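You operate a simulated robot arm through the tools that you are given. There is no shell and no other tool. Be economical: measure what you need, move in short steps, check, and stop when the job is done.

Carry out the task below with a simulated robot arm. There is one attempt and no reset: what you move stays moved.

JOB
Put things in order on the top of the sideboard. At the end: the purple cloth stands on top of the black toner (marked "TYPE 20"); the cream dowels jar stands where the orange glue stick (tube) stood; the red foot is on the green square tin; the orange glue stick stands where the purple cloth stood; whatever was shut is shut again. Leave all else as you found it, and nothing knocked over.

The check looks at the end state, three seconds after you hand in, the way a careful person would. Anything else that was tipped, shoved, dropped, spilled or broken makes it a failure.

ROBOT AND FRAMES
A 7-joint arm with a two-finger parallel gripper, fixed in place. Base frame: the origin is at the foot of the arm, x ahead of it, y to its left, z up; the work surface is at about z = 800. Lengths are in mm, angles in rad, forces in N, time in s.
With the tool pointing down near the work surface it reaches from about 240 to 680 mm from the base axis. Its first joint turns from -1.152 to 1.152 rad. Payload 2.4 kg.
Tool frame: the origin (TCP) lies between the finger pads and is the grasp point; the fingertips stand 30 mm ahead of it; z points along the fingers, y is the line along which they close. The gripper opens to 94 mm. The fingers are 28 mm wide and 10 mm thick; the gripper's body (50 by 96 mm) begins 55 mm behind the TCP.
Orientation is that of the tool frame in the base frame, as [roll, pitch, yaw] about the fixed x, y, z axes, in that order (R = Rz(yaw) Ry(pitch) Rx(roll)). With the fingers straight down and closing along the base's y, the tool's x points along the base's -x, its y along +y and its z along -z.

CONTROLS
- The arm moves only by the tool play_rows. Its argument "targets" is a list of rows, each a list of 7 numbers: the shift along the tool's x, y, z in units of 500 mm (1.0 is 500 mm), then the turn, a rotation vector about the tool's x, y, z in units of 90 degrees (1.0 is 90 degrees), then the opening, from 0 (shut) to 1 (fully open). In form: [[x, y, z, ax, ay, az, hand], ...]. A call has 1 to 10 rows; each row is the pose to reach, as a shift and turn from the pose commanded when the call began, along the tool's axes at that moment. A call with a number of a shift or a turn outside -1 to 1 is refused whole. A row lasts 0.2 s, in which the tool goes at most 50 mm and 0.15 rad; a call with a longer step from one row to the next is refused whole, and so is a gripper value outside its range. A pose out of reach is approached as far as the arm can. The call stops where the force on the tool passes 40 N (or 10 N more than at its start, if that is more) or the arm is blocked; 0.2 s more then pass. Each finger travels about 153 mm/s and halts on what it meets, pressing with about 36 N; the grip force reading is that of the motor and also rises with nothing between the fingers. The clock runs only during rows and for 0.2 s after the last one: add rows that repeat a pose to give the fingers time. It gives the time, the measured TCP pose, the force on the tool (base axes), the opening and the grip force at its end, in the units of the frame above (readings bear some noise).
- Cameras (640 x 400 px; columns grow to the right, rows downward): "scene" is fixed at [24.7, 469.4, 1434.9]; the picture's right is [-0.84, -0.54, 0.00], its down [-0.36, 0.56, -0.74] and it looks along [0.40, -0.63, -0.67] (base axes); focal length 369 px, centre (320, 200). "wrist" rides on the gripper at [-37, 0, -58] in the tool frame; the picture's right is [0.00, -1.00, 0.00], its down [0.97, 0.00, -0.24] and it looks along [0.24, 0.00, 0.97] (tool axes); focal length 218 px, centre (320, 200).
- camera(camera): a new picture of that camera. It takes no simulated time.
- locate(camera, pixels): for up to 12 pixels [column, row] of the newest picture of that camera ("zoom" is the newest enlarged one), the place [x, y, z] in the base frame of the surface seen there, good to about 2 mm. It takes no simulated time.
- enlarge(camera, box): a new picture of the part [left, top, right, bottom] of that camera's present view, enlarged. It takes no simulated time.
- hand_in(): hands the job in; it is judged then, once.

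Work in short steps. Measure before you move; look again where a grasp or a placing could have gone wrong, and mend it. You have 80 turns and 54 pictures in all, those below and enlarged ones among them. Open the gripper and draw the arm clear of the work before you hand the job in, unless the task says otherwise; then end with one line.

The tools are called after "Request:" as name(argument=value, ...) on one line, values as JSON. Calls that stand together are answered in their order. play_rows: Moves the arm, as the interface text tells. Its arguments: {"type":"object","properties":{"targets":{"type":"array"}},"required":["targets"]} The other tools are called the same way: camera (camera) takes a picture; locate (camera, pixels) gives the place of the surface under pixels of a picture; enlarge (camera, box) takes an enlarged picture of a part of a camera's view; hand_in () hands the job in.

At the start:

```text
time_s: 0.0
eef_pos: [361.4, -34.2, 1081.3]
ee_rot: [-3.141, -0.001, -3.141]
wrist_force: [0.2, -0.5, 0.4]
opening: 94.0
grasp_force: 0.0
```

scene: 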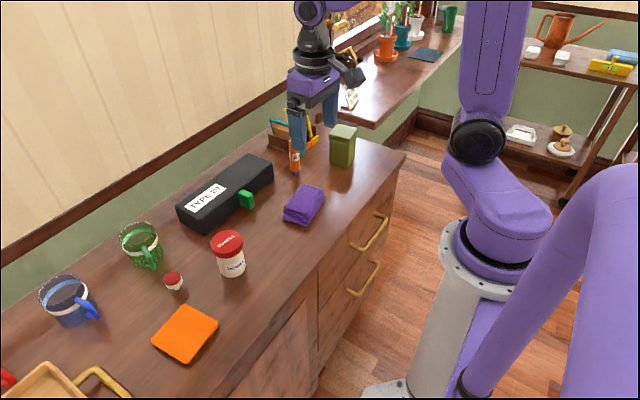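
wrist: 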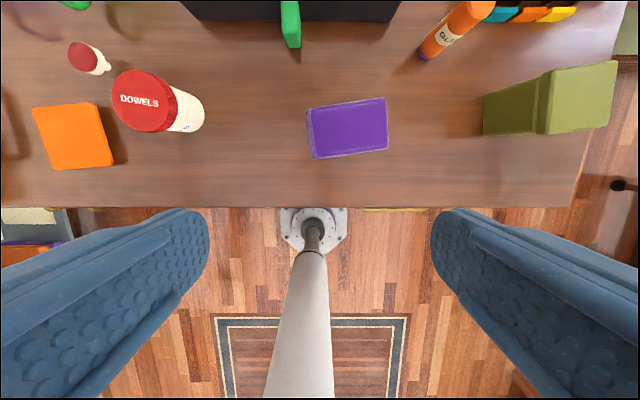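

I'll start by enlarging the scene to identify the objects, especially the red foot, perhaps at (5,378) or (174,282).

Request:
enlarge(camera="scene", box=[0, 220, 260, 400])

Request:
enlarge(camera="scene", box=[170, 80, 420, 240])

```text
2.22 times, centred on (130, 310) of scene
```

zoom: 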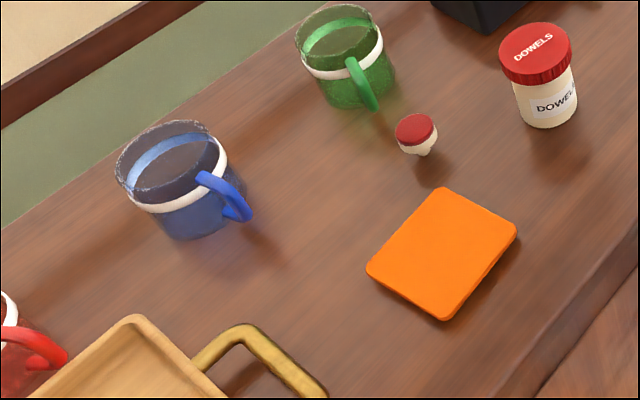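

```text
2.50 times, centred on (295, 160) of scene
```

zoom: 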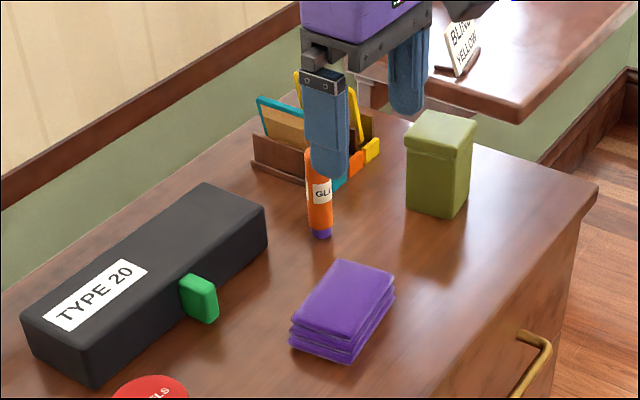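

The item at (174,282) looks like a small cream thing with a red top. I enlarge it in both cameras and locate key points.

Request:
enlarge(camera="scene", box=[144, 257, 208, 297])

Request:
enlarge(camera="wrist", box=[0, 0, 240, 150])

Request:
locate(camera="scene", pixels=[[173, 277], [176, 289], [228, 240], [304, 203], [294, 148], [296, 172], [343, 132], [342, 163], [247, 198], [270, 160], [185, 332], [40, 375]])

Request:
locate(camera="wrist", pixels=[[307, 109], [384, 98], [388, 149], [313, 158], [346, 128], [550, 73], [610, 62], [600, 125], [542, 133], [468, 12], [425, 52], [145, 98]])

```text
10.00 times, centred on (176, 277) of scene
```

zoom: 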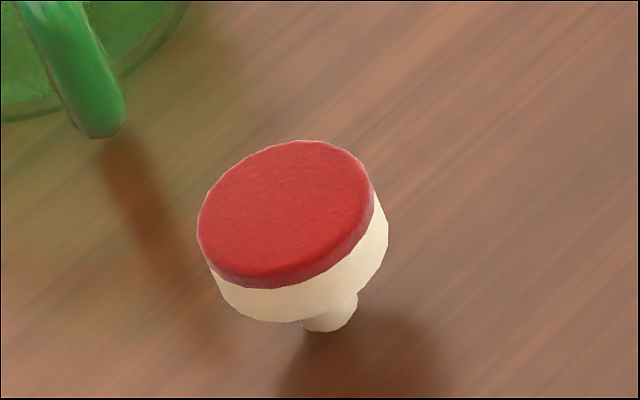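

```text
2.67 times, centred on (120, 75) of wrist
```

zoom: 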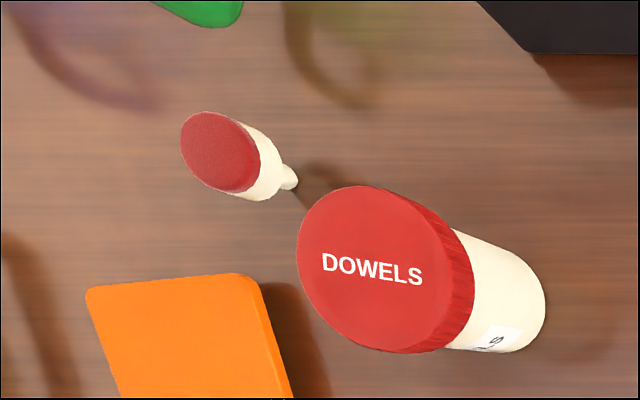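

```text
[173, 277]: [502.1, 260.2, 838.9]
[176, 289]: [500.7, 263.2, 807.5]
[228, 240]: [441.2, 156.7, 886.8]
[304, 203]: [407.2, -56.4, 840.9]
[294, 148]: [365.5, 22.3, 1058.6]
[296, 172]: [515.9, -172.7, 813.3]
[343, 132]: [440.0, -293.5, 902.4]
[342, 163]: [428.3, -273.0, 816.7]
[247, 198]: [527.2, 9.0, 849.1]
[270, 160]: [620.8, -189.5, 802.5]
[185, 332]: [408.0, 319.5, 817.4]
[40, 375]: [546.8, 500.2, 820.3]
```

```text
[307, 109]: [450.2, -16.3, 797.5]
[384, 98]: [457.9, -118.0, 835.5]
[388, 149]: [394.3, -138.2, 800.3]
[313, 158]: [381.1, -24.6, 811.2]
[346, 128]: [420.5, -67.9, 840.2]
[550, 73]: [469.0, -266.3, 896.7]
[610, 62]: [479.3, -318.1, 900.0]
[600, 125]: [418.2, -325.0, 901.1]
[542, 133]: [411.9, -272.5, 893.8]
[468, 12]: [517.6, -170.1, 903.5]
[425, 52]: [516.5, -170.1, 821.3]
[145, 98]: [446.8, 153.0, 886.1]
```

The foot stands on its narrow stem at (501,262). Now I measure the toner, jar, glue and surroundings.

Request:
locate(camera="scene", pixels=[[250, 156], [271, 162], [272, 182], [198, 216], [180, 205], [197, 228], [210, 200], [240, 176], [239, 193], [254, 206], [245, 190], [213, 243]])

Request:
locate(camera="scene", pixels=[[243, 240], [232, 275], [215, 262], [245, 264], [290, 142], [299, 165], [318, 145], [285, 150], [308, 158], [330, 126], [357, 128], [140, 260]])

Request:
enlarge(camera="wrist", box=[270, 0, 640, 220])

```text
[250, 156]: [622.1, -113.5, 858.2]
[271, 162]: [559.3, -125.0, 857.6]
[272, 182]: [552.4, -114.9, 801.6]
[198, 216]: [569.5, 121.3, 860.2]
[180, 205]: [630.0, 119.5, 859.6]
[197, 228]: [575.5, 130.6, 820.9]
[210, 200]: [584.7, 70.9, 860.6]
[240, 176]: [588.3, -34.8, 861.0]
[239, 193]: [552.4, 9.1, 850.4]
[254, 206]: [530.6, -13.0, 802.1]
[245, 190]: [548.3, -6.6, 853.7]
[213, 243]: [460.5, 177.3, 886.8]
```

```text
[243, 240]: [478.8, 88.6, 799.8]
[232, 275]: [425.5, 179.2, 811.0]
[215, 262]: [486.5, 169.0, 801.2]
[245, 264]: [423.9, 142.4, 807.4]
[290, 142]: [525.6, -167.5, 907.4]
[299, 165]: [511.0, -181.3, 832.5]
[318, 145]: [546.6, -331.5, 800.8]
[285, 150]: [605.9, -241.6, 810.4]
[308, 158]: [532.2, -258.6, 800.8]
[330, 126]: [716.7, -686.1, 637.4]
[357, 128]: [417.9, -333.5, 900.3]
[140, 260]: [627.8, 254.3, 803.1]
```

```text
1.73 times, centred on (455, 110) of wrist
```

zoom: 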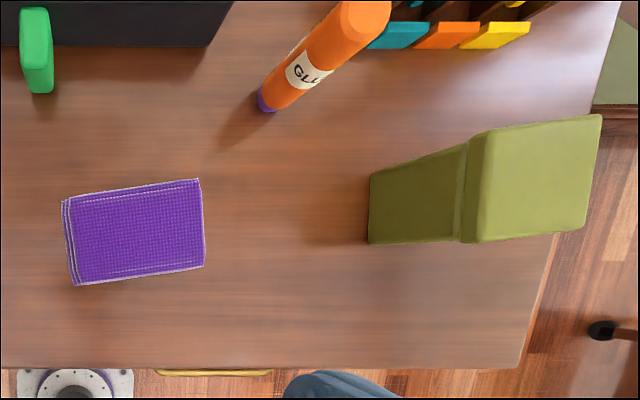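

Toner top is at z≈860, x 556–632, y −122–122; the cloth (62×98×40) is centred near (420,−70), tilted about 0.13 rad. I move above the cloth and turn the hand so it closes along the cloth's short side.

Request:
play_rows(targets=[[-0.012, -0.007, 0.016, 0, 0, 0.0917, 1], [-0.024, -0.014, 0.032, 0, 0, 0.1834, 1], [-0.036, -0.021, 0.048, 0, 0, 0.2751, 1], [-0.048, -0.028, 0.064, 0, 0, 0.3668, 1], [-0.06, -0.035, 0.08, 0, 0, 0.4585, 1], [-0.072, -0.042, 0.096, 0, 0, 0.5502, 1], [-0.084, -0.05, 0.112, 0, 0, 0.6419, 1], [-0.096, -0.058, 0.128, 0, 0, 0.7336, 1], [-0.108, -0.065, 0.144, 0, 0, 0.8253, 1], [-0.118, -0.072, 0.16, 0, 0, 0.917, 1]])

Request:
camera(camera="wrist")

```text
time_s: 2.2
eef_pos: [422.0, -69.2, 1003.1]
ee_rot: [-3.141, 0.0, 1.699]
wrist_force: [0.1, 0.0, 0.7]
opening: 93.8
grasp_force: 0.0
```

```text
46 pictures are left
```

wrist: 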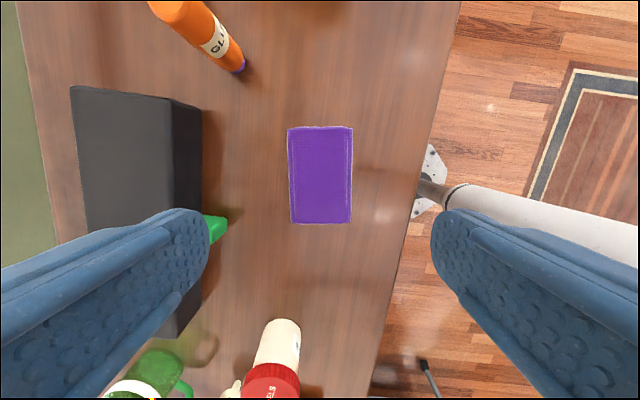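

The cloth is centred at column 320 and square to the hand. I locate its corners.

Request:
locate(camera="wrist", pixels=[[293, 132], [348, 131], [347, 219], [294, 219], [320, 175], [80, 90], [165, 105], [170, 230], [100, 215], [242, 70], [30, 150], [215, 228]])

```text
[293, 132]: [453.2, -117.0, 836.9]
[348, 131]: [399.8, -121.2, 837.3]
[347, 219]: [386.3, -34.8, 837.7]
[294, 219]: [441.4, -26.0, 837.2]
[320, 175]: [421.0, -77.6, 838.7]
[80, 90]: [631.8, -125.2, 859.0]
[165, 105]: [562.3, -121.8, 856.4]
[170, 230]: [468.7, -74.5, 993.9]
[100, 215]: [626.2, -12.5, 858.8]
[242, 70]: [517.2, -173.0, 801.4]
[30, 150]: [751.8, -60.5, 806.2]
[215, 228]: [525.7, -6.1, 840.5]
```

Cloth centre is (420.5,−75), top 838. I descend to TCP z≈835 and close.

Request:
play_rows(targets=[[-0.0116, -0.0046, 0.08, 0, 0, 0, 1], [-0.0116, -0.0046, 0.16, 0, 0, 0, 1], [-0.0116, -0.0046, 0.24, 0, 0, 0, 1], [-0.0116, -0.0046, 0.3, 0, 0, 0, 1], [-0.0116, -0.0046, 0.336, 0, 0, 0, 1], [-0.0116, -0.0046, 0.336, 0, 0, 0, 0.75], [-0.0116, -0.0046, 0.336, 0, 0, 0, 0.6], [-0.0116, -0.0046, 0.336, 0, 0, 0, 0.45], [-0.0116, -0.0046, 0.336, 0, 0, 0, 0.45]])

```text
time_s: 4.2
eef_pos: [418.8, -77.6, 832.7]
ee_rot: [3.141, -0.001, 1.702]
wrist_force: [0.7, 0.8, 0.4]
opening: 63.3
grasp_force: 36.1
```

Held at 63 mm with 36 N. I lift about 110 mm.

Request:
play_rows(targets=[[0, 0, -0.03, 0, 0, 0, 0.4], [0, 0, -0.1, 0, 0, 0, 0.4], [0, 0, -0.17, 0, 0, 0, 0.4], [0, 0, -0.22, 0, 0, 0, 0.4], [0, 0, -0.22, 0, 0, 0, 0.4]])

Request:
camera(camera="wrist")

```text
time_s: 5.4
eef_pos: [418.5, -76.4, 944.6]
ee_rot: [-3.141, -0.002, 1.699]
wrist_force: [-0.2, 0.0, 0.4]
opening: 37.7
grasp_force: 0.1
```

```text
45 pictures are left
```

wrist: 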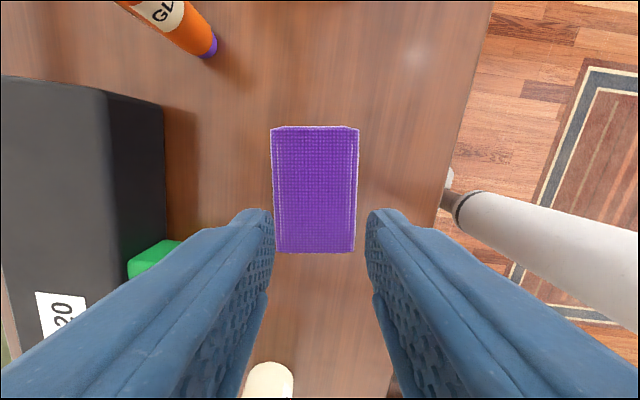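

The cloth slipped out and remains on the table. I check where it lies now and the shape of its sides.

Request:
locate(camera="wrist", pixels=[[275, 132], [354, 131], [352, 249], [280, 249], [315, 190], [272, 129], [358, 129], [277, 254]])

Request:
enlarge(camera="scene", box=[260, 160, 360, 240])

```text
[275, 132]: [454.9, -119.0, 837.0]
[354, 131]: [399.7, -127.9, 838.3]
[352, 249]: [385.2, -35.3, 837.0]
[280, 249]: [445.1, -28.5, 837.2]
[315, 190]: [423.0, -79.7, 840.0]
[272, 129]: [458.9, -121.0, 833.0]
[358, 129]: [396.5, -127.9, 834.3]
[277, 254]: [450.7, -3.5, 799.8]
```

```text
5.00 times, centred on (310, 200) of scene
```

zoom: 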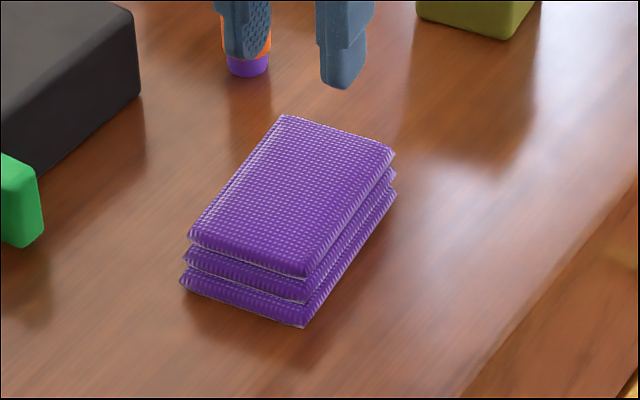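

It only slipped and barely moved. I go down again, let the grip settle longer with a full close, and lift slowly.

Request:
play_rows(targets=[[0, 0, 0.0, 0, 0, 0, 1], [0, 0, 0.0, 0, 0, 0, 1], [0, 0, 0.08, 0, 0, 0, 1], [0, 0, 0.16, 0, 0, 0, 1], [0, 0, 0.224, 0, 0, 0, 1], [0, 0, 0.224, 0, 0, 0, 0.5], [0, 0, 0.224, 0, 0, 0, 0], [0, 0, 0.224, 0, 0, 0, 0], [0, 0, 0.224, 0, 0, 0, 0], [0, 0, 0.22, 0, 0, 0, 0]])

Request:
play_rows(targets=[[0, 0, -0.005, 0, 0, 0, 0], [0, 0, -0.01, 0, 0, 0, 0], [0, 0, -0.015, 0, 0, 0, 0], [0, 0, -0.02, 0, 0, 0, 0]])

```text
time_s: 6.8
eef_pos: [418.2, -76.3, 830.3]
ee_rot: [-3.14, 0.0, 1.701]
wrist_force: [-3.1, 0.7, 7.3]
opening: 63.4
grasp_force: 35.6
stopped in row 6: the force on the tool passed its limit (the readings are from after the stop); the commanded pose is now the measured one
```

```text
time_s: 7.8
eef_pos: [419.0, -76.8, 840.3]
ee_rot: [-3.141, -0.001, 1.701]
wrist_force: [-0.1, 0.0, -0.7]
opening: 63.5
grasp_force: 35.8
```

Opening is still 63.5 after a 10 mm rise. I continue slowly.

Request:
play_rows(targets=[[0, 0, -0.008, 0, 0, 0, 0], [0, 0, -0.016, 0, 0, 0, 0], [0, 0, -0.024, 0, 0, 0, 0], [0, 0, -0.034, 0, 0, 0, 0], [0, 0, -0.044, 0, 0, 0, 0], [0, 0, -0.056, 0, 0, 0, 0], [0, 0, -0.068, 0, 0, 0, 0], [0, 0, -0.08, 0, 0, 0, 0]])

Request:
enlarge(camera="scene", box=[240, 120, 400, 240])

```text
time_s: 9.6
eef_pos: [417.5, -76.8, 879.5]
ee_rot: [3.141, 0.0, 1.701]
wrist_force: [-0.8, -0.5, -0.4]
opening: 63.3
grasp_force: 35.6
```

```text
3.33 times, centred on (320, 180) of scene
```

zoom: 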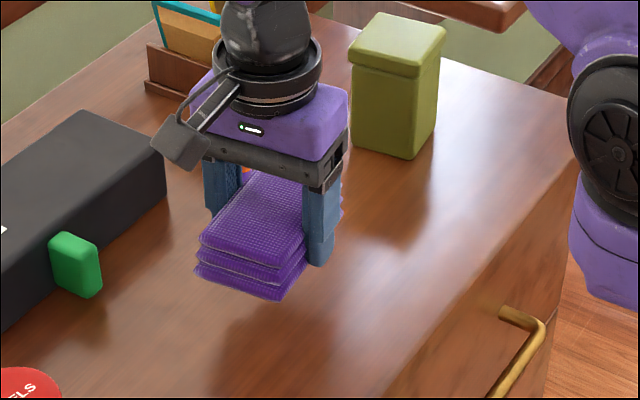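

Now it's held. I raise it to ~940 slowly and begin the move toward the toner.

Request:
play_rows(targets=[[0, 0, -0.02, 0, 0, 0, 0], [0, 0, -0.05, 0, 0, 0, 0], [0, 0, -0.085, 0, 0, 0, 0], [0, 0, -0.12, 0, 0, 0, 0], [0.002, 0.03, -0.12, 0, 0, 0.01, 0], [0.004, 0.07, -0.12, 0, 0, 0.02, 0], [0.008, 0.12, -0.12, 0, 0, 0.04, 0], [0.012, 0.17, -0.12, 0, 0, 0.06, 0], [0.016, 0.22, -0.12, 0, 0, 0.08, 0], [0.018, 0.25, -0.12, 0, 0, 0.108, 0]])

```text
time_s: 11.8
eef_pos: [542.1, -51.5, 938.2]
ee_rot: [-3.141, 0.0, 1.53]
wrist_force: [0.0, 0.2, -0.7]
opening: 63.3
grasp_force: 36.5
```

Still held. I finish the move to (598,−40) and lower to ~905.

Request:
play_rows(targets=[[0.008, 0.03, 0, 0, 0, 0, 0], [0.016, 0.065, 0, 0, 0, 0, 0], [0.024, 0.1, 0, 0, 0, 0, 0], [0.0276, 0.111, 0, 0, 0, 0, 0], [0.0276, 0.111, 0.02, 0, 0, 0, 0], [0.0276, 0.111, 0.045, 0, 0, 0, 0], [0.0276, 0.111, 0.066, 0, 0, 0, 0], [0.0276, 0.111, 0.066, 0, 0, 0, 0]])

Request:
enlarge(camera="scene", box=[160, 100, 320, 240])

Request:
camera(camera="wrist")

```text
time_s: 13.6
eef_pos: [595.8, -39.7, 906.9]
ee_rot: [3.14, 0.0, 1.531]
wrist_force: [-0.8, 1.0, 0.4]
opening: 63.4
grasp_force: 35.8
```

```text
2.86 times, centred on (240, 170) of scene
```

zoom: 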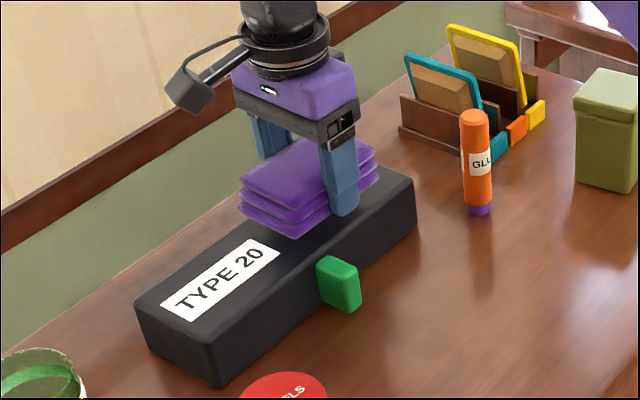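

```text
41 pictures are left
```

wrist: 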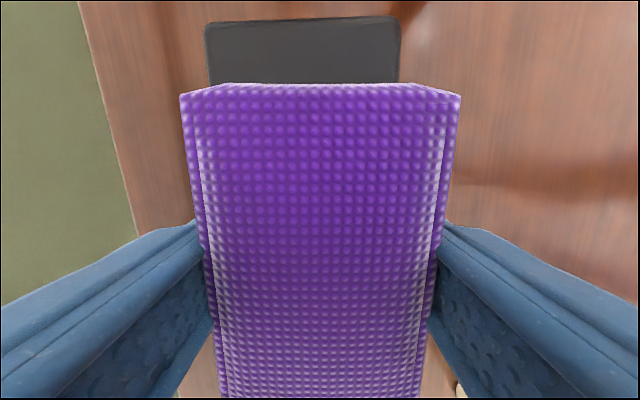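

I check how the toner lies under the cloth by its visible top corners.

Request:
locate(camera="wrist", pixels=[[215, 30], [393, 28], [215, 70], [393, 70], [300, 50], [206, 60], [399, 60]])

Request:
locate(camera="zoom", pixels=[[150, 308], [217, 358], [200, 352], [240, 235], [340, 225]])

```text
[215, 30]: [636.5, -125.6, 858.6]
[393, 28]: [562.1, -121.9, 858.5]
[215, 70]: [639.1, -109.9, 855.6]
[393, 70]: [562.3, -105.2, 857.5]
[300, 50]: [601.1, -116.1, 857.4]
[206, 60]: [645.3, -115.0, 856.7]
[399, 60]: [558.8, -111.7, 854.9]
```

```text
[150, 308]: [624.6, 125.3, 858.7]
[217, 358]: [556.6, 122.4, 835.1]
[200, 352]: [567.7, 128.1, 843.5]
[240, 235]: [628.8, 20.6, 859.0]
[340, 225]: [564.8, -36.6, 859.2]
```

Toner spans x≈560–643; centre ≈602. I shift +6 mm in x and lower until contact (~889).

Request:
play_rows(targets=[[0, 0.012, 0.01, 0, 0, 0, 0], [0, 0.012, 0.02, 0, 0, 0, 0], [0, 0.012, 0.028, 0, 0, 0, 0], [0, 0.012, 0.034, 0, 0, 0, 0], [0, 0.012, 0.034, 0, 0, 0, 0]])

Request:
enlarge(camera="scene", box=[210, 130, 290, 190])

```text
time_s: 14.8
eef_pos: [602.5, -40.6, 889.0]
ee_rot: [3.141, 0.001, 1.53]
wrist_force: [0.2, 0.3, -0.1]
opening: 63.7
grasp_force: 36.0
```

```text
6.67 times, centred on (250, 160) of scene
```

zoom: 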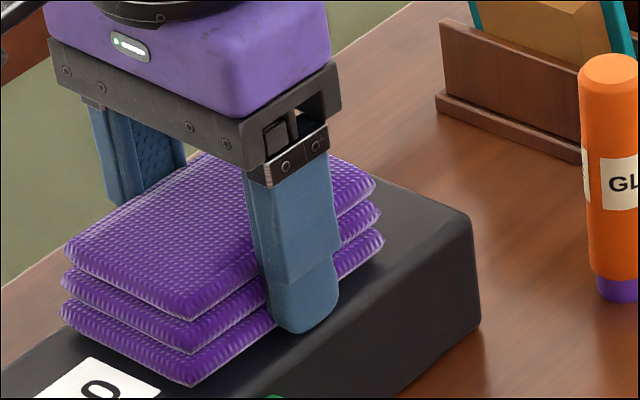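

It's at the surface within a millimetre or so. I open gently and rise.

Request:
play_rows(targets=[[0, 0, 0.001, 0, 0, 0, 0.7], [0, 0, 0.001, 0, 0, 0, 0.75], [0, 0, 0.0, 0, 0, 0, 0.85], [0, 0, 0.0, 0, 0, 0, 0.85], [0, 0, -0.05, 0, 0, 0, 0.85], [0, 0, -0.12, 0, 0, 0, 0.85], [0, 0, -0.2, 0, 0, 0, 0.85]])

Request:
camera(camera="wrist")

Request:
camera(camera="scene")

```text
time_s: 16.4
eef_pos: [603.7, -40.0, 991.7]
ee_rot: [3.141, 0.0, 1.53]
wrist_force: [0.4, -0.3, 0.0]
opening: 79.8
grasp_force: 0.2
```

```text
39 pictures are left
```

wrist: 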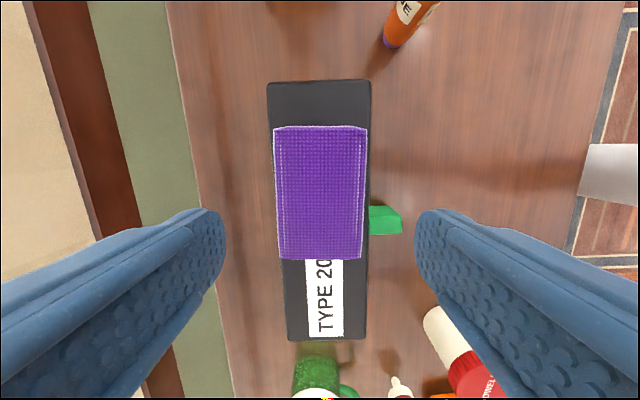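

```text
38 pictures are left
```

scene: 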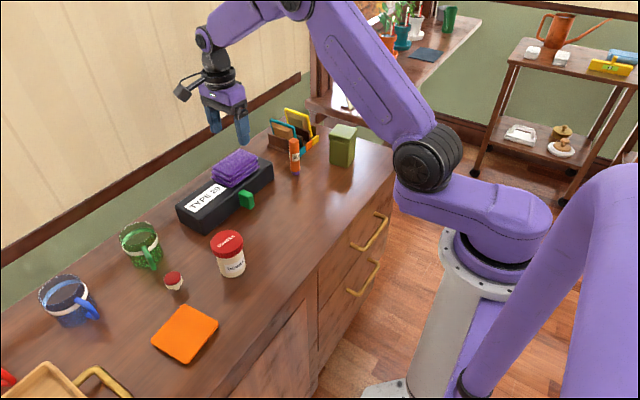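

Cloth sits squarely on the toner. Next the glue: I locate it and the nearby rack.

Request:
enlarge(camera="scene", box=[250, 95, 370, 185])

Request:
locate(camera="scene", pixels=[[294, 142], [290, 155], [299, 155], [295, 173], [270, 147], [285, 153], [300, 151], [306, 154], [313, 145], [318, 139], [302, 153], [268, 135]])

```text
4.44 times, centred on (310, 140) of scene
```

zoom: 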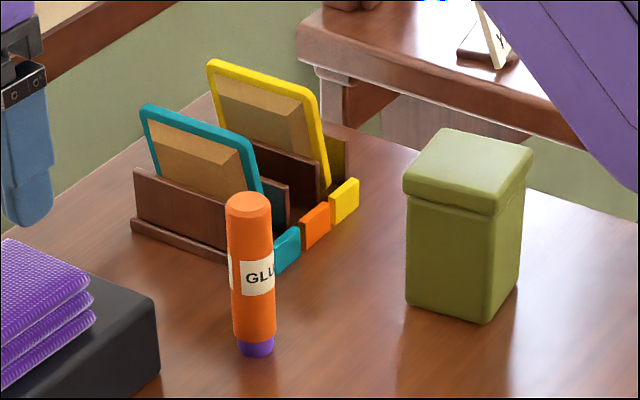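

```text
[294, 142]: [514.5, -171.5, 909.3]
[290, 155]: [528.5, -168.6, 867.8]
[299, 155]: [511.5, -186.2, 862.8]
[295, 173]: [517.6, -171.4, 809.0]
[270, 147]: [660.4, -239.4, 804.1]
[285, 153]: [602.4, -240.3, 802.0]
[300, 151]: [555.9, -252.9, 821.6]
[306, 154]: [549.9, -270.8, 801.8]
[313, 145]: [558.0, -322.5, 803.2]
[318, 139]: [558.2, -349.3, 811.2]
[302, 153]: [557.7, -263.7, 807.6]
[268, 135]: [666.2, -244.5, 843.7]
```

The rack stays at x>550,y<−235, so the glue near (519,−177) is free all round. I move above it and look from the wrist.

Request:
play_rows(targets=[[-0.05, -0.03, -0.02, 0, 0, 0, 0.85], [-0.12, -0.065, -0.04, 0, 0, 0, 0.85], [-0.19, -0.11, -0.04, 0, 0, 0, 0.85], [-0.26, -0.15, -0.04, 0, 0, 0, 0.85], [-0.28, -0.157, -0.02, 0, 0, 0, 0.85], [-0.28, -0.157, 0.0, 0, 0, 0, 0.85]])

Request:
camera(camera="wrist")

```text
time_s: 17.8
eef_pos: [518.9, -175.4, 991.4]
ee_rot: [3.14, 0.0, 1.531]
wrist_force: [0.0, 0.5, -0.7]
opening: 79.8
grasp_force: 0.0
```

```text
36 pictures are left
```

wrist: 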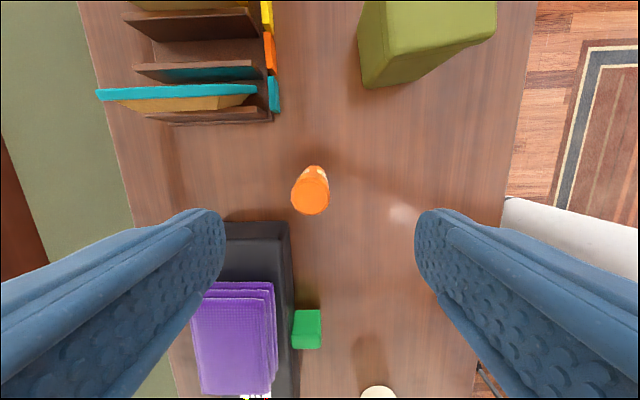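

Request:
locate(camera="wrist", pixels=[[310, 196], [295, 196], [325, 196], [310, 212], [310, 182], [272, 105], [265, 118], [316, 170], [365, 85], [280, 225]])

```text
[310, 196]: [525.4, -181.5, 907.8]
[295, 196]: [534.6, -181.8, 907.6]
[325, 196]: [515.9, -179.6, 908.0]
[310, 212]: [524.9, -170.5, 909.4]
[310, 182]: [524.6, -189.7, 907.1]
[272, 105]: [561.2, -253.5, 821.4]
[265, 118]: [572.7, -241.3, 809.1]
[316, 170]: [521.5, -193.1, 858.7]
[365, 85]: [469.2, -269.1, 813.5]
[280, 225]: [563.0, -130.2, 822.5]
```

Glue axis is (524.5,−181), top 908. I align, descend to TCP z≈866 and close slowly.

Request:
play_rows(targets=[[-0.0108, 0.0116, 0.06, 0, 0, 0, 0.7], [-0.0108, 0.0116, 0.14, 0, 0, 0, 0.6], [-0.0108, 0.0116, 0.2, 0, 0, 0, 0.6], [-0.0108, 0.0116, 0.25, 0, 0, 0, 0.6], [-0.0108, 0.0116, 0.25, 0, 0, 0, 0.45], [-0.0108, 0.0116, 0.25, 0, 0, 0, 0.35], [-0.0108, 0.0116, 0.25, 0, 0, 0, 0.25], [-0.0108, 0.0116, 0.25, 0, 0, 0, 0], [-0.0108, 0.0116, 0.25, 0, 0, 0, 0]])

Request:
play_rows(targets=[[0, 0, -0.006, 0, 0, 0, 0], [0, 0, -0.014, 0, 0, 0, 0], [0, 0, -0.024, 0, 0, 0, 0], [0, 0, -0.036, 0, 0, 0, 0], [0, 0, -0.05, 0, 0, 0, 0]])

Request:
enlarge(camera="scene", box=[240, 80, 360, 200])

```text
time_s: 19.8
eef_pos: [527.0, -182.6, 865.3]
ee_rot: [-3.141, 0.001, 1.531]
wrist_force: [0.2, -0.6, 0.3]
opening: 25.6
grasp_force: 35.8
```

```text
time_s: 21.0
eef_pos: [524.7, -184.0, 889.9]
ee_rot: [-3.141, 0.0, 1.531]
wrist_force: [0.7, -0.4, -0.6]
opening: 25.8
grasp_force: 35.6
```

```text
3.33 times, centred on (300, 140) of scene
```

zoom: 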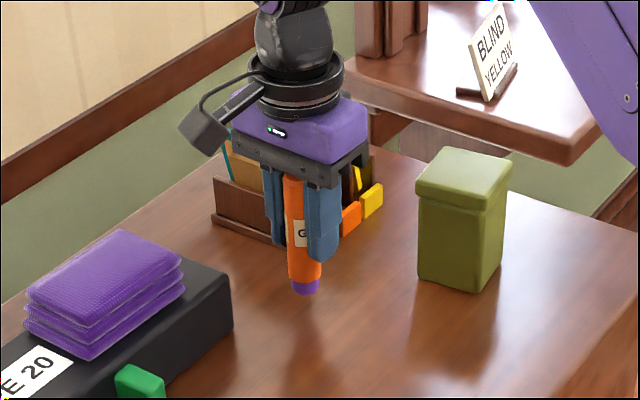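

The glue is held upright. I carry it slowly to the cloth's old place (420.5,−75).

Request:
play_rows(targets=[[0.01, -0.01, -0.02, 0, 0, 0, 0], [0.035, -0.036, -0.03, 0, 0, 0, 0], [0.07, -0.072, -0.03, 0, 0, 0, 0], [0.105, -0.108, -0.03, 0, 0, 0, 0], [0.14, -0.144, -0.03, 0, 0, 0, 0], [0.175, -0.18, -0.03, 0, 0, 0, 0], [0.2, -0.207, -0.02, 0, 0, 0, 0], [0.208, -0.216, 0.0, 0, 0, 0, 0], [0.208, -0.216, 0.02, 0, 0, 0, 0], [0.208, -0.216, 0.04, 0, 0, 0, 0]])

Request:
enlarge(camera="scene", box=[250, 140, 370, 240])

```text
time_s: 23.2
eef_pos: [422.2, -75.3, 869.4]
ee_rot: [-3.139, 0.0, 1.529]
wrist_force: [-0.4, 0.2, -0.4]
opening: 25.4
grasp_force: 36.1
```

```text
4.00 times, centred on (310, 190) of scene
```

zoom: 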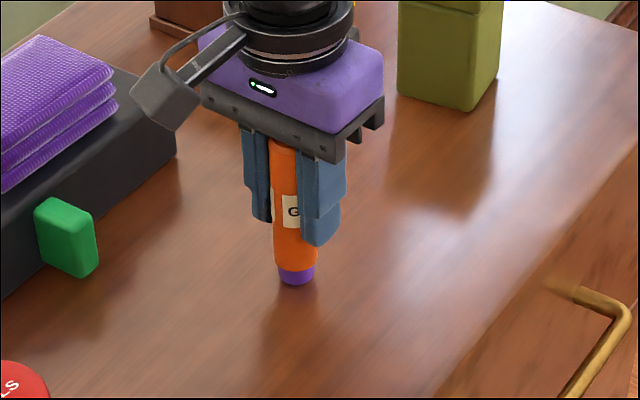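

Just above the table. I lower ~5 mm more in small steps.

Request:
play_rows(targets=[[0, 0, 0.003, 0, 0, 0, 0], [0, 0, 0.006, 0, 0, 0, 0], [0, 0, 0.009, 0, 0, 0, 0], [0, 0, 0.009, 0, 0, 0, 0]])

```text
time_s: 24.2
eef_pos: [422.7, -75.2, 865.3]
ee_rot: [3.14, 0.001, 1.531]
wrist_force: [-4.4, 2.4, 27.5]
opening: 25.7
grasp_force: 35.3
```

Contact (27 N). I ease off slightly, open slowly, and rise.

Request:
play_rows(targets=[[0, 0, -0.002, 0, 0, 0, 0], [0, 0, -0.002, 0, 0, 0, 0.3], [0, 0, -0.002, 0, 0, 0, 0.4], [0, 0, -0.002, 0, 0, 0, 0.55], [0, 0, -0.03, 0, 0, 0, 0.55], [0, 0, -0.1, 0, 0, 0, 0.55], [0, 0, -0.18, 0, 0, 0, 0.55], [0, 0, -0.26, 0, 0, 0, 0.6]])

Request:
camera(camera="scene")

Request:
camera(camera="wrist")

```text
time_s: 26.0
eef_pos: [422.6, -73.1, 996.0]
ee_rot: [-3.141, -0.002, 1.53]
wrist_force: [0.2, 0.1, 0.2]
opening: 56.6
grasp_force: 0.2
```

```text
33 pictures are left
```

scene: 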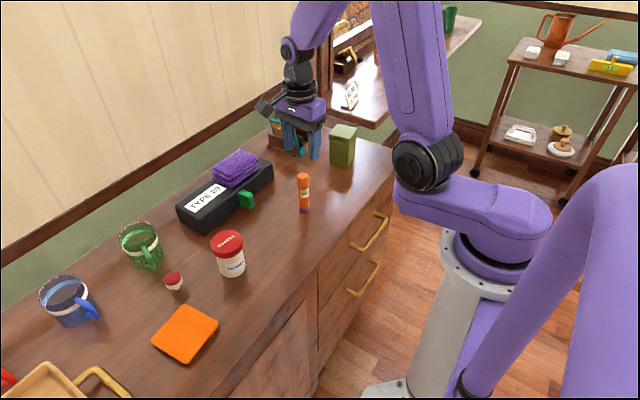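

```text
32 pictures are left
```

wrist: 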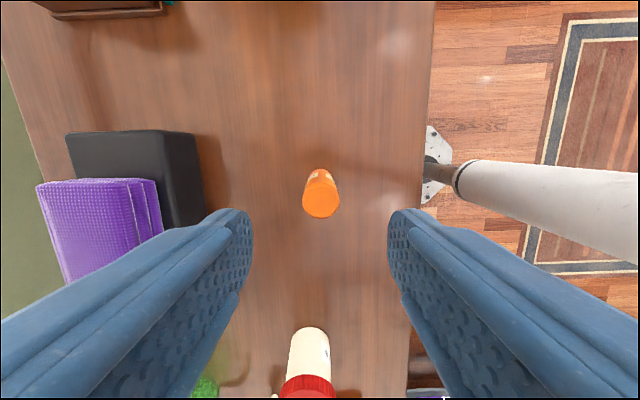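

The glue stands upright. Now I move above the dowels jar near (445,155).

Request:
play_rows(targets=[[0.05, 0.005, -0.01, 0, 0, 0, 0.8], [0.13, 0.01, -0.02, 0, 0, 0, 1], [0.22, 0.015, -0.02, 0, 0, 0, 1], [0.31, 0.02, -0.02, 0, 0, 0, 1], [0.4, 0.025, -0.02, 0, 0, 0, 1], [0.457, 0.025, -0.02, 0, 0, 0, 1], [0.457, 0.025, -0.02, 0, 0, 0, 1]])

Request:
camera(camera="wrist")

```text
time_s: 27.6
eef_pos: [443.4, 152.9, 1006.0]
ee_rot: [3.141, -0.001, 1.531]
wrist_force: [1.1, -0.3, 0.2]
opening: 94.0
grasp_force: 0.0
```

```text
31 pictures are left
```

wrist: 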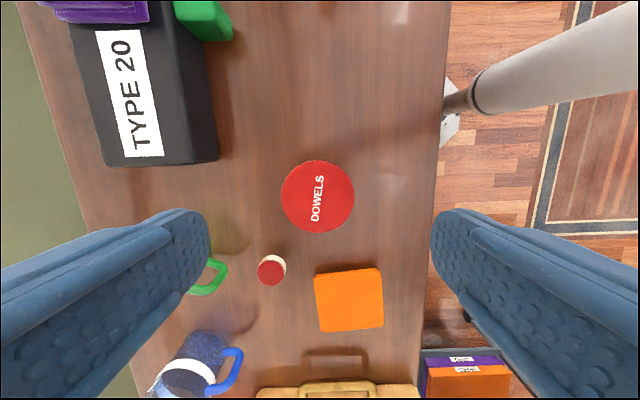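

Request:
locate(camera="wrist", pixels=[[318, 196], [285, 196], [351, 196], [318, 163], [318, 229], [272, 270], [262, 270], [278, 264], [272, 262], [283, 268], [320, 290], [208, 275]])

Request:
enlarge(camera="scene", box=[140, 210, 270, 300])

```text
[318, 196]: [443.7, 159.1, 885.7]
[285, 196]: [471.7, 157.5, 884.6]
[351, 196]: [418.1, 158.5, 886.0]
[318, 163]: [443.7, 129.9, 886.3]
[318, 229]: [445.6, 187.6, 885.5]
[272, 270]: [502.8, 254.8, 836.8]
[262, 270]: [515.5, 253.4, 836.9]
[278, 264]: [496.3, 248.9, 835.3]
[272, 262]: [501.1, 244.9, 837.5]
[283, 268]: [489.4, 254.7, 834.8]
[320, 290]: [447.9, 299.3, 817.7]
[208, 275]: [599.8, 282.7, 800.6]
```

```text
4.44 times, centred on (205, 255) of scene
```

zoom: 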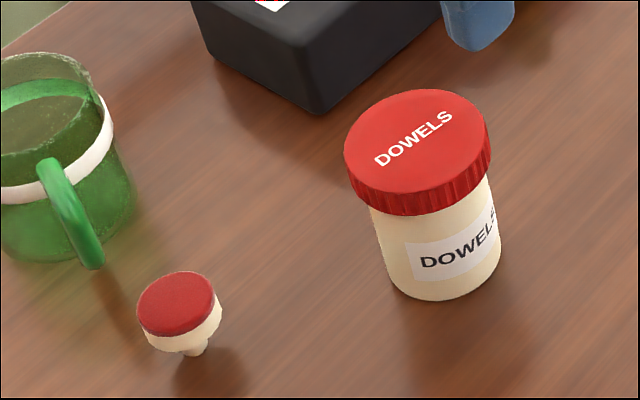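

Jar axis (445,159), lid Ø58 at z 865–886. I descend to TCP ≈866 and grip at the lid, slowly.

Request:
play_rows(targets=[[0.0122, 0.0026, 0.06, 0, 0, 0, 1], [0.0122, 0.0026, 0.14, 0, 0, 0, 1], [0.0122, 0.0026, 0.22, 0, 0, 0, 1], [0.0122, 0.0026, 0.28, 0, 0, 0, 1], [0.0122, 0.0026, 0.28, 0, 0, 0, 0.85], [0.0122, 0.0026, 0.28, 0, 0, 0, 0.7], [0.0122, 0.0026, 0.28, 0, 0, 0, 0.6], [0.0122, 0.0026, 0.28, 0, 0, 0, 0], [0.0122, 0.0026, 0.28, 0, 0, 0, 0]])

Request:
play_rows(targets=[[0, 0, -0.006, 0, 0, 0, 0], [0, 0, -0.014, 0, 0, 0, 0], [0, 0, -0.024, 0, 0, 0, 0], [0, 0, -0.036, 0, 0, 0, 0], [0, 0, -0.05, 0, 0, 0, 0]])

Request:
enlarge(camera="scene", box=[160, 150, 310, 300])

```text
time_s: 29.6
eef_pos: [442.1, 157.4, 865.0]
ee_rot: [3.141, 0.0, 1.53]
wrist_force: [0.5, -0.4, 0.8]
opening: 60.9
grasp_force: 35.7
```

```text
time_s: 30.8
eef_pos: [444.1, 158.5, 890.1]
ee_rot: [3.139, 0.0, 1.531]
wrist_force: [0.1, -0.1, -1.3]
opening: 60.9
grasp_force: 36.6
```

```text
2.67 times, centred on (235, 225) of scene
```

zoom: 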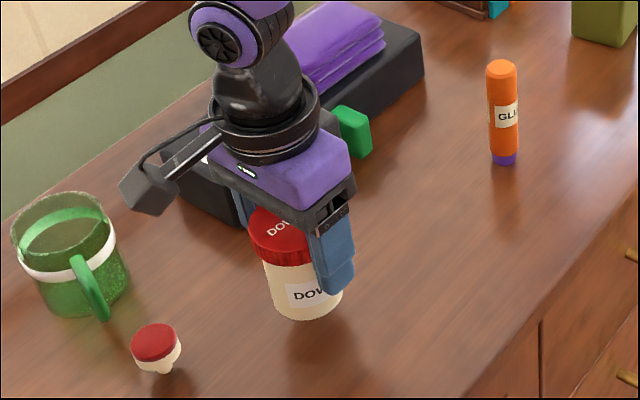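

Jar and lid lift together. I raise to ~1000 to clear everything, then travel.

Request:
play_rows(targets=[[0, 0, -0.02, 0, 0, 0, 0], [0, 0, -0.06, 0, 0, 0, 0], [0, 0, -0.11, 0, 0, 0, 0], [0, 0, -0.16, 0, 0, 0, 0], [-0.03, 0.005, -0.21, 0, 0, 0, 0], [-0.07, 0.015, -0.22, 0, 0, 0, 0], [-0.13, 0.035, -0.22, 0, 0, 0, 0], [-0.19, 0.055, -0.22, 0, 0, 0, 0], [-0.25, 0.075, -0.22, 0, 0, 0, 0], [-0.31, 0.095, -0.22, 0, 0, 0, 0]])

Request:
play_rows(targets=[[-0.05, 0.015, 0, 0, 0, 0, 0], [-0.11, 0.03, 0, 0, 0, 0, 0], [-0.17, 0.045, 0, 0, 0, 0, 0], [-0.23, 0.06, 0, 0, 0, 0, 0], [-0.29, 0.077, 0, 0, 0, 0, 0], [-0.34, 0.09, 0, 0, 0, 0, 0], [-0.362, 0.094, 0, 0, 0, 0, 0], [-0.362, 0.094, 0, 0, 0, 0, 0]])

```text
time_s: 33.0
eef_pos: [486.8, 2.1, 1001.1]
ee_rot: [3.141, 0.0, 1.532]
wrist_force: [-0.4, 0.2, 0.1]
opening: 60.6
grasp_force: 35.9
```

```text
time_s: 34.8
eef_pos: [524.5, -181.4, 1001.9]
ee_rot: [-3.142, -0.001, 1.531]
wrist_force: [1.0, -0.8, -1.1]
opening: 60.8
grasp_force: 35.9
```

Directly over the glue's old place. I lower by 125 mm, leaving a ~10 mm gap, and look.

Request:
play_rows(targets=[[0, 0, 0.02, 0, 0, 0, 0], [0, 0, 0.06, 0, 0, 0, 0], [0, 0, 0.11, 0, 0, 0, 0], [0, 0, 0.16, 0, 0, 0, 0], [0, 0, 0.21, 0, 0, 0, 0], [0, 0, 0.24, 0, 0, 0, 0], [0, 0, 0.25, 0, 0, 0, 0], [0, 0, 0.25, 0, 0, 0, 0]])

Request:
enlarge(camera="scene", box=[230, 80, 370, 200])

```text
time_s: 36.6
eef_pos: [525.0, -180.8, 877.3]
ee_rot: [3.141, 0.001, 1.53]
wrist_force: [0.5, -0.4, -1.0]
opening: 60.7
grasp_force: 35.6
```

```text
3.33 times, centred on (300, 140) of scene
```

zoom: 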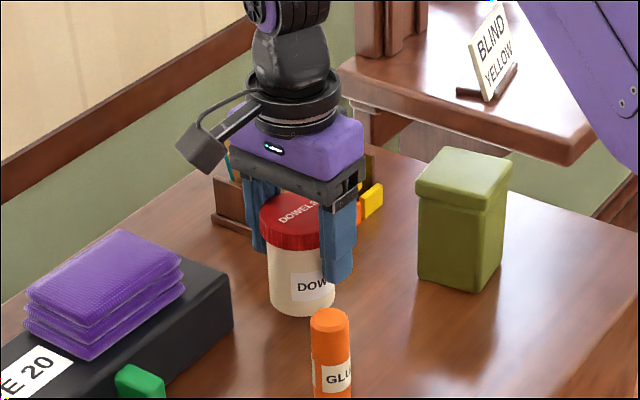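

Clear of the rack. I lower in small steps to contact (expected TCP ≈865).

Request:
play_rows(targets=[[0, 0, 0.008, 0, 0, 0, 0], [0, 0, 0.014, 0, 0, 0, 0], [0, 0, 0.018, 0, 0, 0, 0], [0, 0, 0.021, 0, 0, 0, 0], [0, 0, 0.023, 0, 0, 0, 0], [0, 0, 0.023, 0, 0, 0, 0]])

```text
time_s: 38.0
eef_pos: [525.7, -180.4, 864.5]
ee_rot: [-3.141, 0.0, 1.531]
wrist_force: [-0.8, 0.4, 1.0]
opening: 60.7
grasp_force: 35.8
```

Barely touching, if at all. One or two millimetres more.

Request:
play_rows(targets=[[0, 0, 0.0015, 0, 0, 0, 0], [0, 0, 0.003, 0, 0, 0, 0], [0, 0, 0.003, 0, 0, 0, 0]])

```text
time_s: 38.8
eef_pos: [525.4, -179.9, 863.3]
ee_rot: [3.137, 0.001, 1.532]
wrist_force: [-2.0, 4.0, 24.8]
opening: 60.5
grasp_force: 36.1
```

Contact. I ease off slightly, open gradually to 94 mm, and rise.

Request:
play_rows(targets=[[0, 0, -0.002, 0, 0, 0, 0], [0, 0, -0.002, 0, 0, 0, 0.68], [0, 0, -0.002, 0, 0, 0, 0.78], [0, 0, -0.002, 0, 0, 0, 0.85], [0, 0, -0.03, 0, 0, 0, 0.85], [0, 0, -0.1, 0, 0, 0, 0.85], [0, 0, -0.18, 0, 0, 0, 0.85], [0, 0, -0.26, 0, 0, 0, 0.85]])

Request:
camera(camera="wrist")

Request:
camera(camera="scene")

```text
time_s: 40.6
eef_pos: [526.0, -179.9, 995.3]
ee_rot: [3.141, 0.0, 1.53]
wrist_force: [0.1, -0.6, 0.9]
opening: 80.0
grasp_force: 0.0
```

```text
27 pictures are left
```

wrist: 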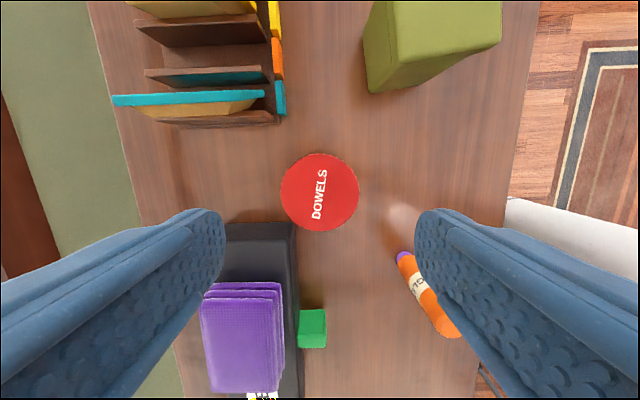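

```text
26 pictures are left
```

scene: 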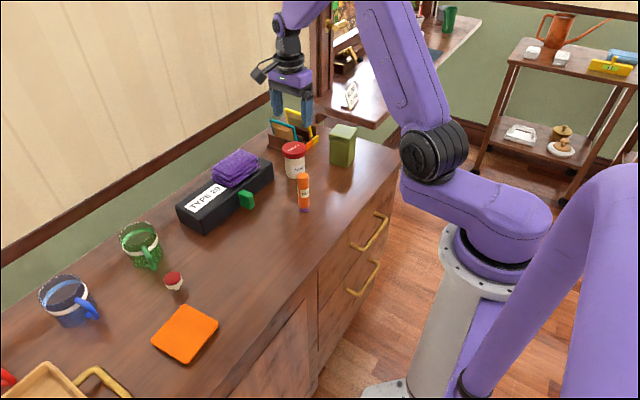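

Jar stands correctly. Now the foot: I travel over it at (502,255).

Request:
play_rows(targets=[[0.06, -0.008, -0.01, 0, 0, 0, 0.85], [0.15, -0.016, -0.02, 0, 0, 0, 0.85], [0.245, -0.024, -0.02, 0, 0, 0, 0.7], [0.34, -0.032, -0.02, 0, 0, 0, 0.6], [0.435, -0.04, -0.02, 0, 0, 0, 0.5], [0.53, -0.05, -0.02, 0, 0, 0, 0.5], [0.625, -0.06, -0.02, 0, 0, 0, 0.5], [0.72, -0.07, -0.02, 0, 0, 0, 0.5], [0.81, -0.08, -0.01, 0, 0, 0, 0.5], [0.867, -0.0836, 0.0, 0, 0, 0, 0.5]])

Request:
camera(camera="wrist")

```text
time_s: 42.8
eef_pos: [502.2, 253.2, 991.4]
ee_rot: [-3.142, -0.001, 1.532]
wrist_force: [-0.8, 1.7, -0.7]
opening: 47.1
grasp_force: 0.2
```

```text
25 pictures are left
```

wrist: 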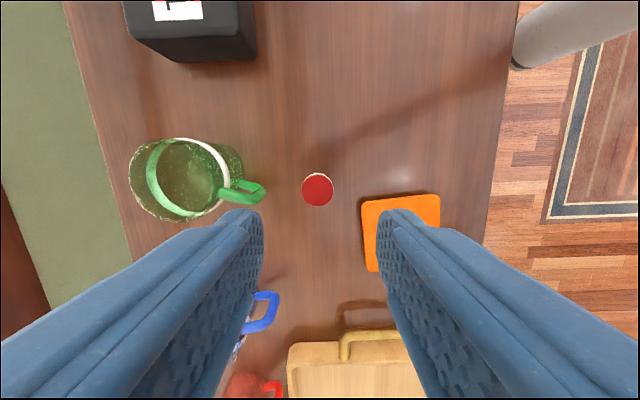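

Request:
locate(camera="wrist", pixels=[[318, 189], [304, 189], [332, 189], [318, 175], [318, 204], [264, 191], [250, 183], [230, 190], [222, 150], [320, 173], [370, 205]])

Request:
enlarge(camera="scene", box=[110, 210, 220, 310])

```text
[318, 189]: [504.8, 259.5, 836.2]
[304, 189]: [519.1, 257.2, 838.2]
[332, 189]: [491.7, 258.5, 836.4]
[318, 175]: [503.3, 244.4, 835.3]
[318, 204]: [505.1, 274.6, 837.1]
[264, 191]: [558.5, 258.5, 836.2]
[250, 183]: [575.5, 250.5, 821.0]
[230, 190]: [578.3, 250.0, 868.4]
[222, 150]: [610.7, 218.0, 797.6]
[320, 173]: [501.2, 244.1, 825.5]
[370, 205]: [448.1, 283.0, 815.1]
```

```text
4.00 times, centred on (165, 260) of scene
```

zoom: 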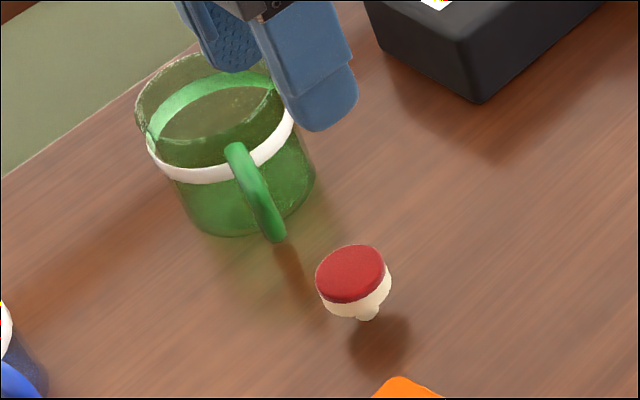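

Foot axis (504.5,259.5), Ø30; the mug handle starts at x 558, leaving room. I descend to TCP≈836 with a 47 mm opening and close slowly.

Request:
play_rows(targets=[[0.0128, 0.0042, 0.07, 0, 0, 0, 0.5], [0.0128, 0.0042, 0.15, 0, 0, 0, 0.5], [0.0128, 0.0042, 0.23, 0, 0, 0, 0.5], [0.0128, 0.0042, 0.28, 0, 0, 0, 0.5], [0.0128, 0.0042, 0.308, 0, 0, 0, 0.5]])

Request:
camera(camera="wrist")

```text
time_s: 44.0
eef_pos: [501.6, 261.5, 837.5]
ee_rot: [-3.141, 0.001, 1.531]
wrist_force: [-0.6, 0.3, -0.9]
opening: 47.0
grasp_force: 0.1
```

```text
23 pictures are left
```

wrist: 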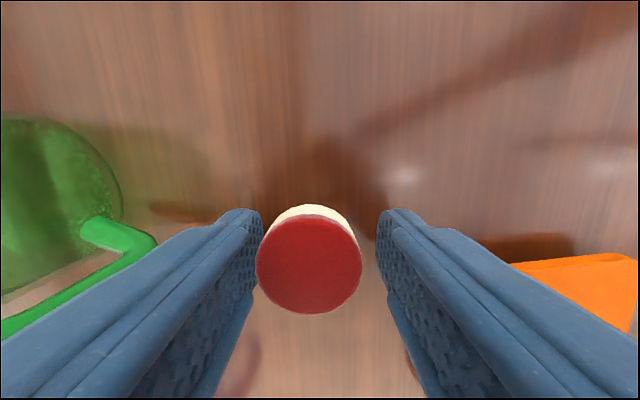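

The foot sits 3 mm left of the gap centre (column 309 vs 320). I correct that, then close slowly.

Request:
play_rows(targets=[[-0.004, 0.003, 0, 0, 0, 0, 0.5], [-0.004, 0.006, 0, 0, 0, 0, 0.45], [-0.004, 0.006, 0, 0, 0, 0, 0.4], [-0.004, 0.006, 0, 0, 0, 0, 0.36], [-0.004, 0.006, 0, 0, 0, 0, 0.33], [-0.004, 0.006, 0, 0, 0, 0, 0.3], [-0.004, 0.006, 0, 0, 0, 0, 0.2], [-0.004, 0.006, 0, 0, 0, 0, 0], [-0.004, 0.006, 0, 0, 0, 0, 0]])

Request:
camera(camera="wrist")

```text
time_s: 46.0
eef_pos: [504.8, 258.0, 838.4]
ee_rot: [3.142, -0.001, 1.531]
wrist_force: [0.0, -0.2, 0.1]
opening: 30.7
grasp_force: 35.9
```

```text
22 pictures are left
```

wrist: 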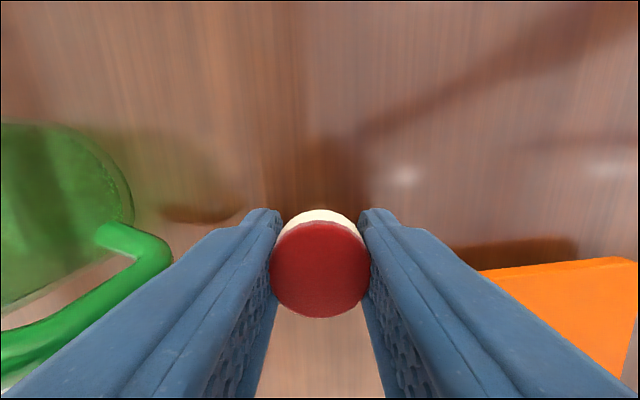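

Gripped evenly at 30.7 mm. I lift slowly, then higher.

Request:
play_rows(targets=[[0, 0, -0.006, 0, 0, 0, 0], [0, 0, -0.014, 0, 0, 0, 0], [0, 0, -0.026, 0, 0, 0, 0], [0, 0, -0.042, 0, 0, 0, 0], [0, 0, -0.07, 0, 0, 0, 0], [0, 0, -0.11, 0, 0, 0, 0], [0, 0, -0.16, 0, 0, 0, 0], [0, 0, -0.22, 0, 0, 0, 0], [0, 0, -0.28, 0, 0, 0, 0], [0, 0, -0.32, 0, 0, 0, 0]])

Request:
camera(camera="wrist")

Request:
locate(camera="scene", pixels=[[343, 131], [333, 128], [345, 125], [355, 131], [344, 137], [331, 133], [357, 128]])

```text
time_s: 48.2
eef_pos: [504.9, 258.6, 999.7]
ee_rot: [3.142, 0.0, 1.53]
wrist_force: [0.8, 1.5, -0.4]
opening: 30.5
grasp_force: 36.4
```

```text
21 pictures are left
```

wrist: 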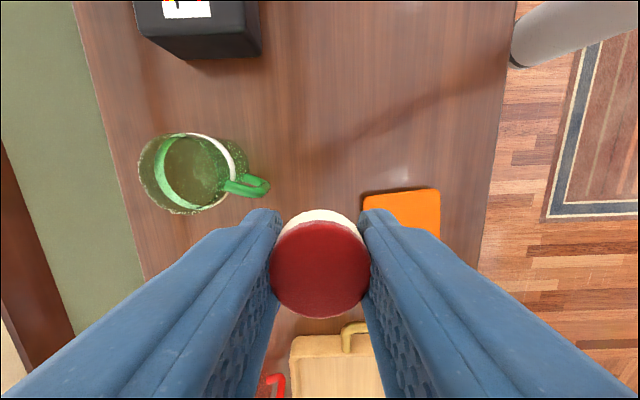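

```text
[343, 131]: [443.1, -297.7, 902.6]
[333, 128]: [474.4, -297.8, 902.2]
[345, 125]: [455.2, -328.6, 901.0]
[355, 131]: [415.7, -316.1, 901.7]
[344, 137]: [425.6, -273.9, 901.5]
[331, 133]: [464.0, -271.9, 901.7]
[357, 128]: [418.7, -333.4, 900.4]
```

Held well. The tin's top is centred about (446,−298) at z≈902. I carry the foot across in two calls.

Request:
play_rows(targets=[[-0.02, 0, 0, 0, 0, 0, 0], [-0.06, -0.004, 0, 0, 0, 0, 0], [-0.12, -0.008, 0, 0, 0, 0, 0], [-0.18, -0.012, 0, 0, 0, 0, 0], [-0.24, -0.016, 0, 0, 0, 0, 0], [-0.31, -0.02, 0, 0, 0, 0, 0], [-0.38, -0.024, 0, 0, 0, 0, 0], [-0.45, -0.028, 0, 0, 0, 0, 0], [-0.52, -0.032, 0, 0, 0, 0, 0], [-0.58, -0.036, 0, 0, 0, 0, 0]])

Request:
play_rows(targets=[[-0.05, -0.004, 0, 0, 0, 0, 0], [-0.11, -0.008, 0, 0, 0, 0, 0], [-0.17, -0.012, 0, 0, 0, 0, 0], [-0.23, -0.016, 0, 0, 0, 0, 0], [-0.3, -0.02, 0, 0, 0, 0, 0], [-0.37, -0.024, 0, 0, 0, 0, 0], [-0.43, -0.028, 0, 0, 0, 0, 0], [-0.48, -0.032, 0, 0, 0, 0, 0], [-0.5, -0.036, 0, 0, 0, 0, 0], [-0.5, -0.036, 0, 0, 0, 0, 0]])

Request:
camera(camera="wrist")

```text
time_s: 50.4
eef_pos: [477.9, -29.7, 998.6]
ee_rot: [-3.141, -0.002, 1.532]
wrist_force: [0.1, -0.8, -0.5]
opening: 30.8
grasp_force: 36.2
```

```text
time_s: 52.6
eef_pos: [448.1, -280.8, 998.2]
ee_rot: [3.141, 0.001, 1.529]
wrist_force: [0.8, -0.5, 0.6]
opening: 30.7
grasp_force: 35.9
```

```text
20 pictures are left
```

wrist: 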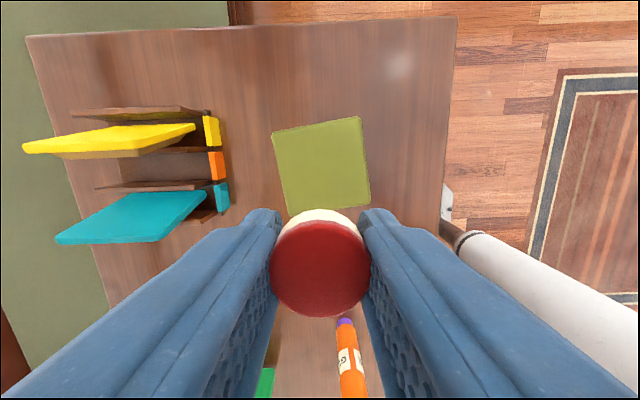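

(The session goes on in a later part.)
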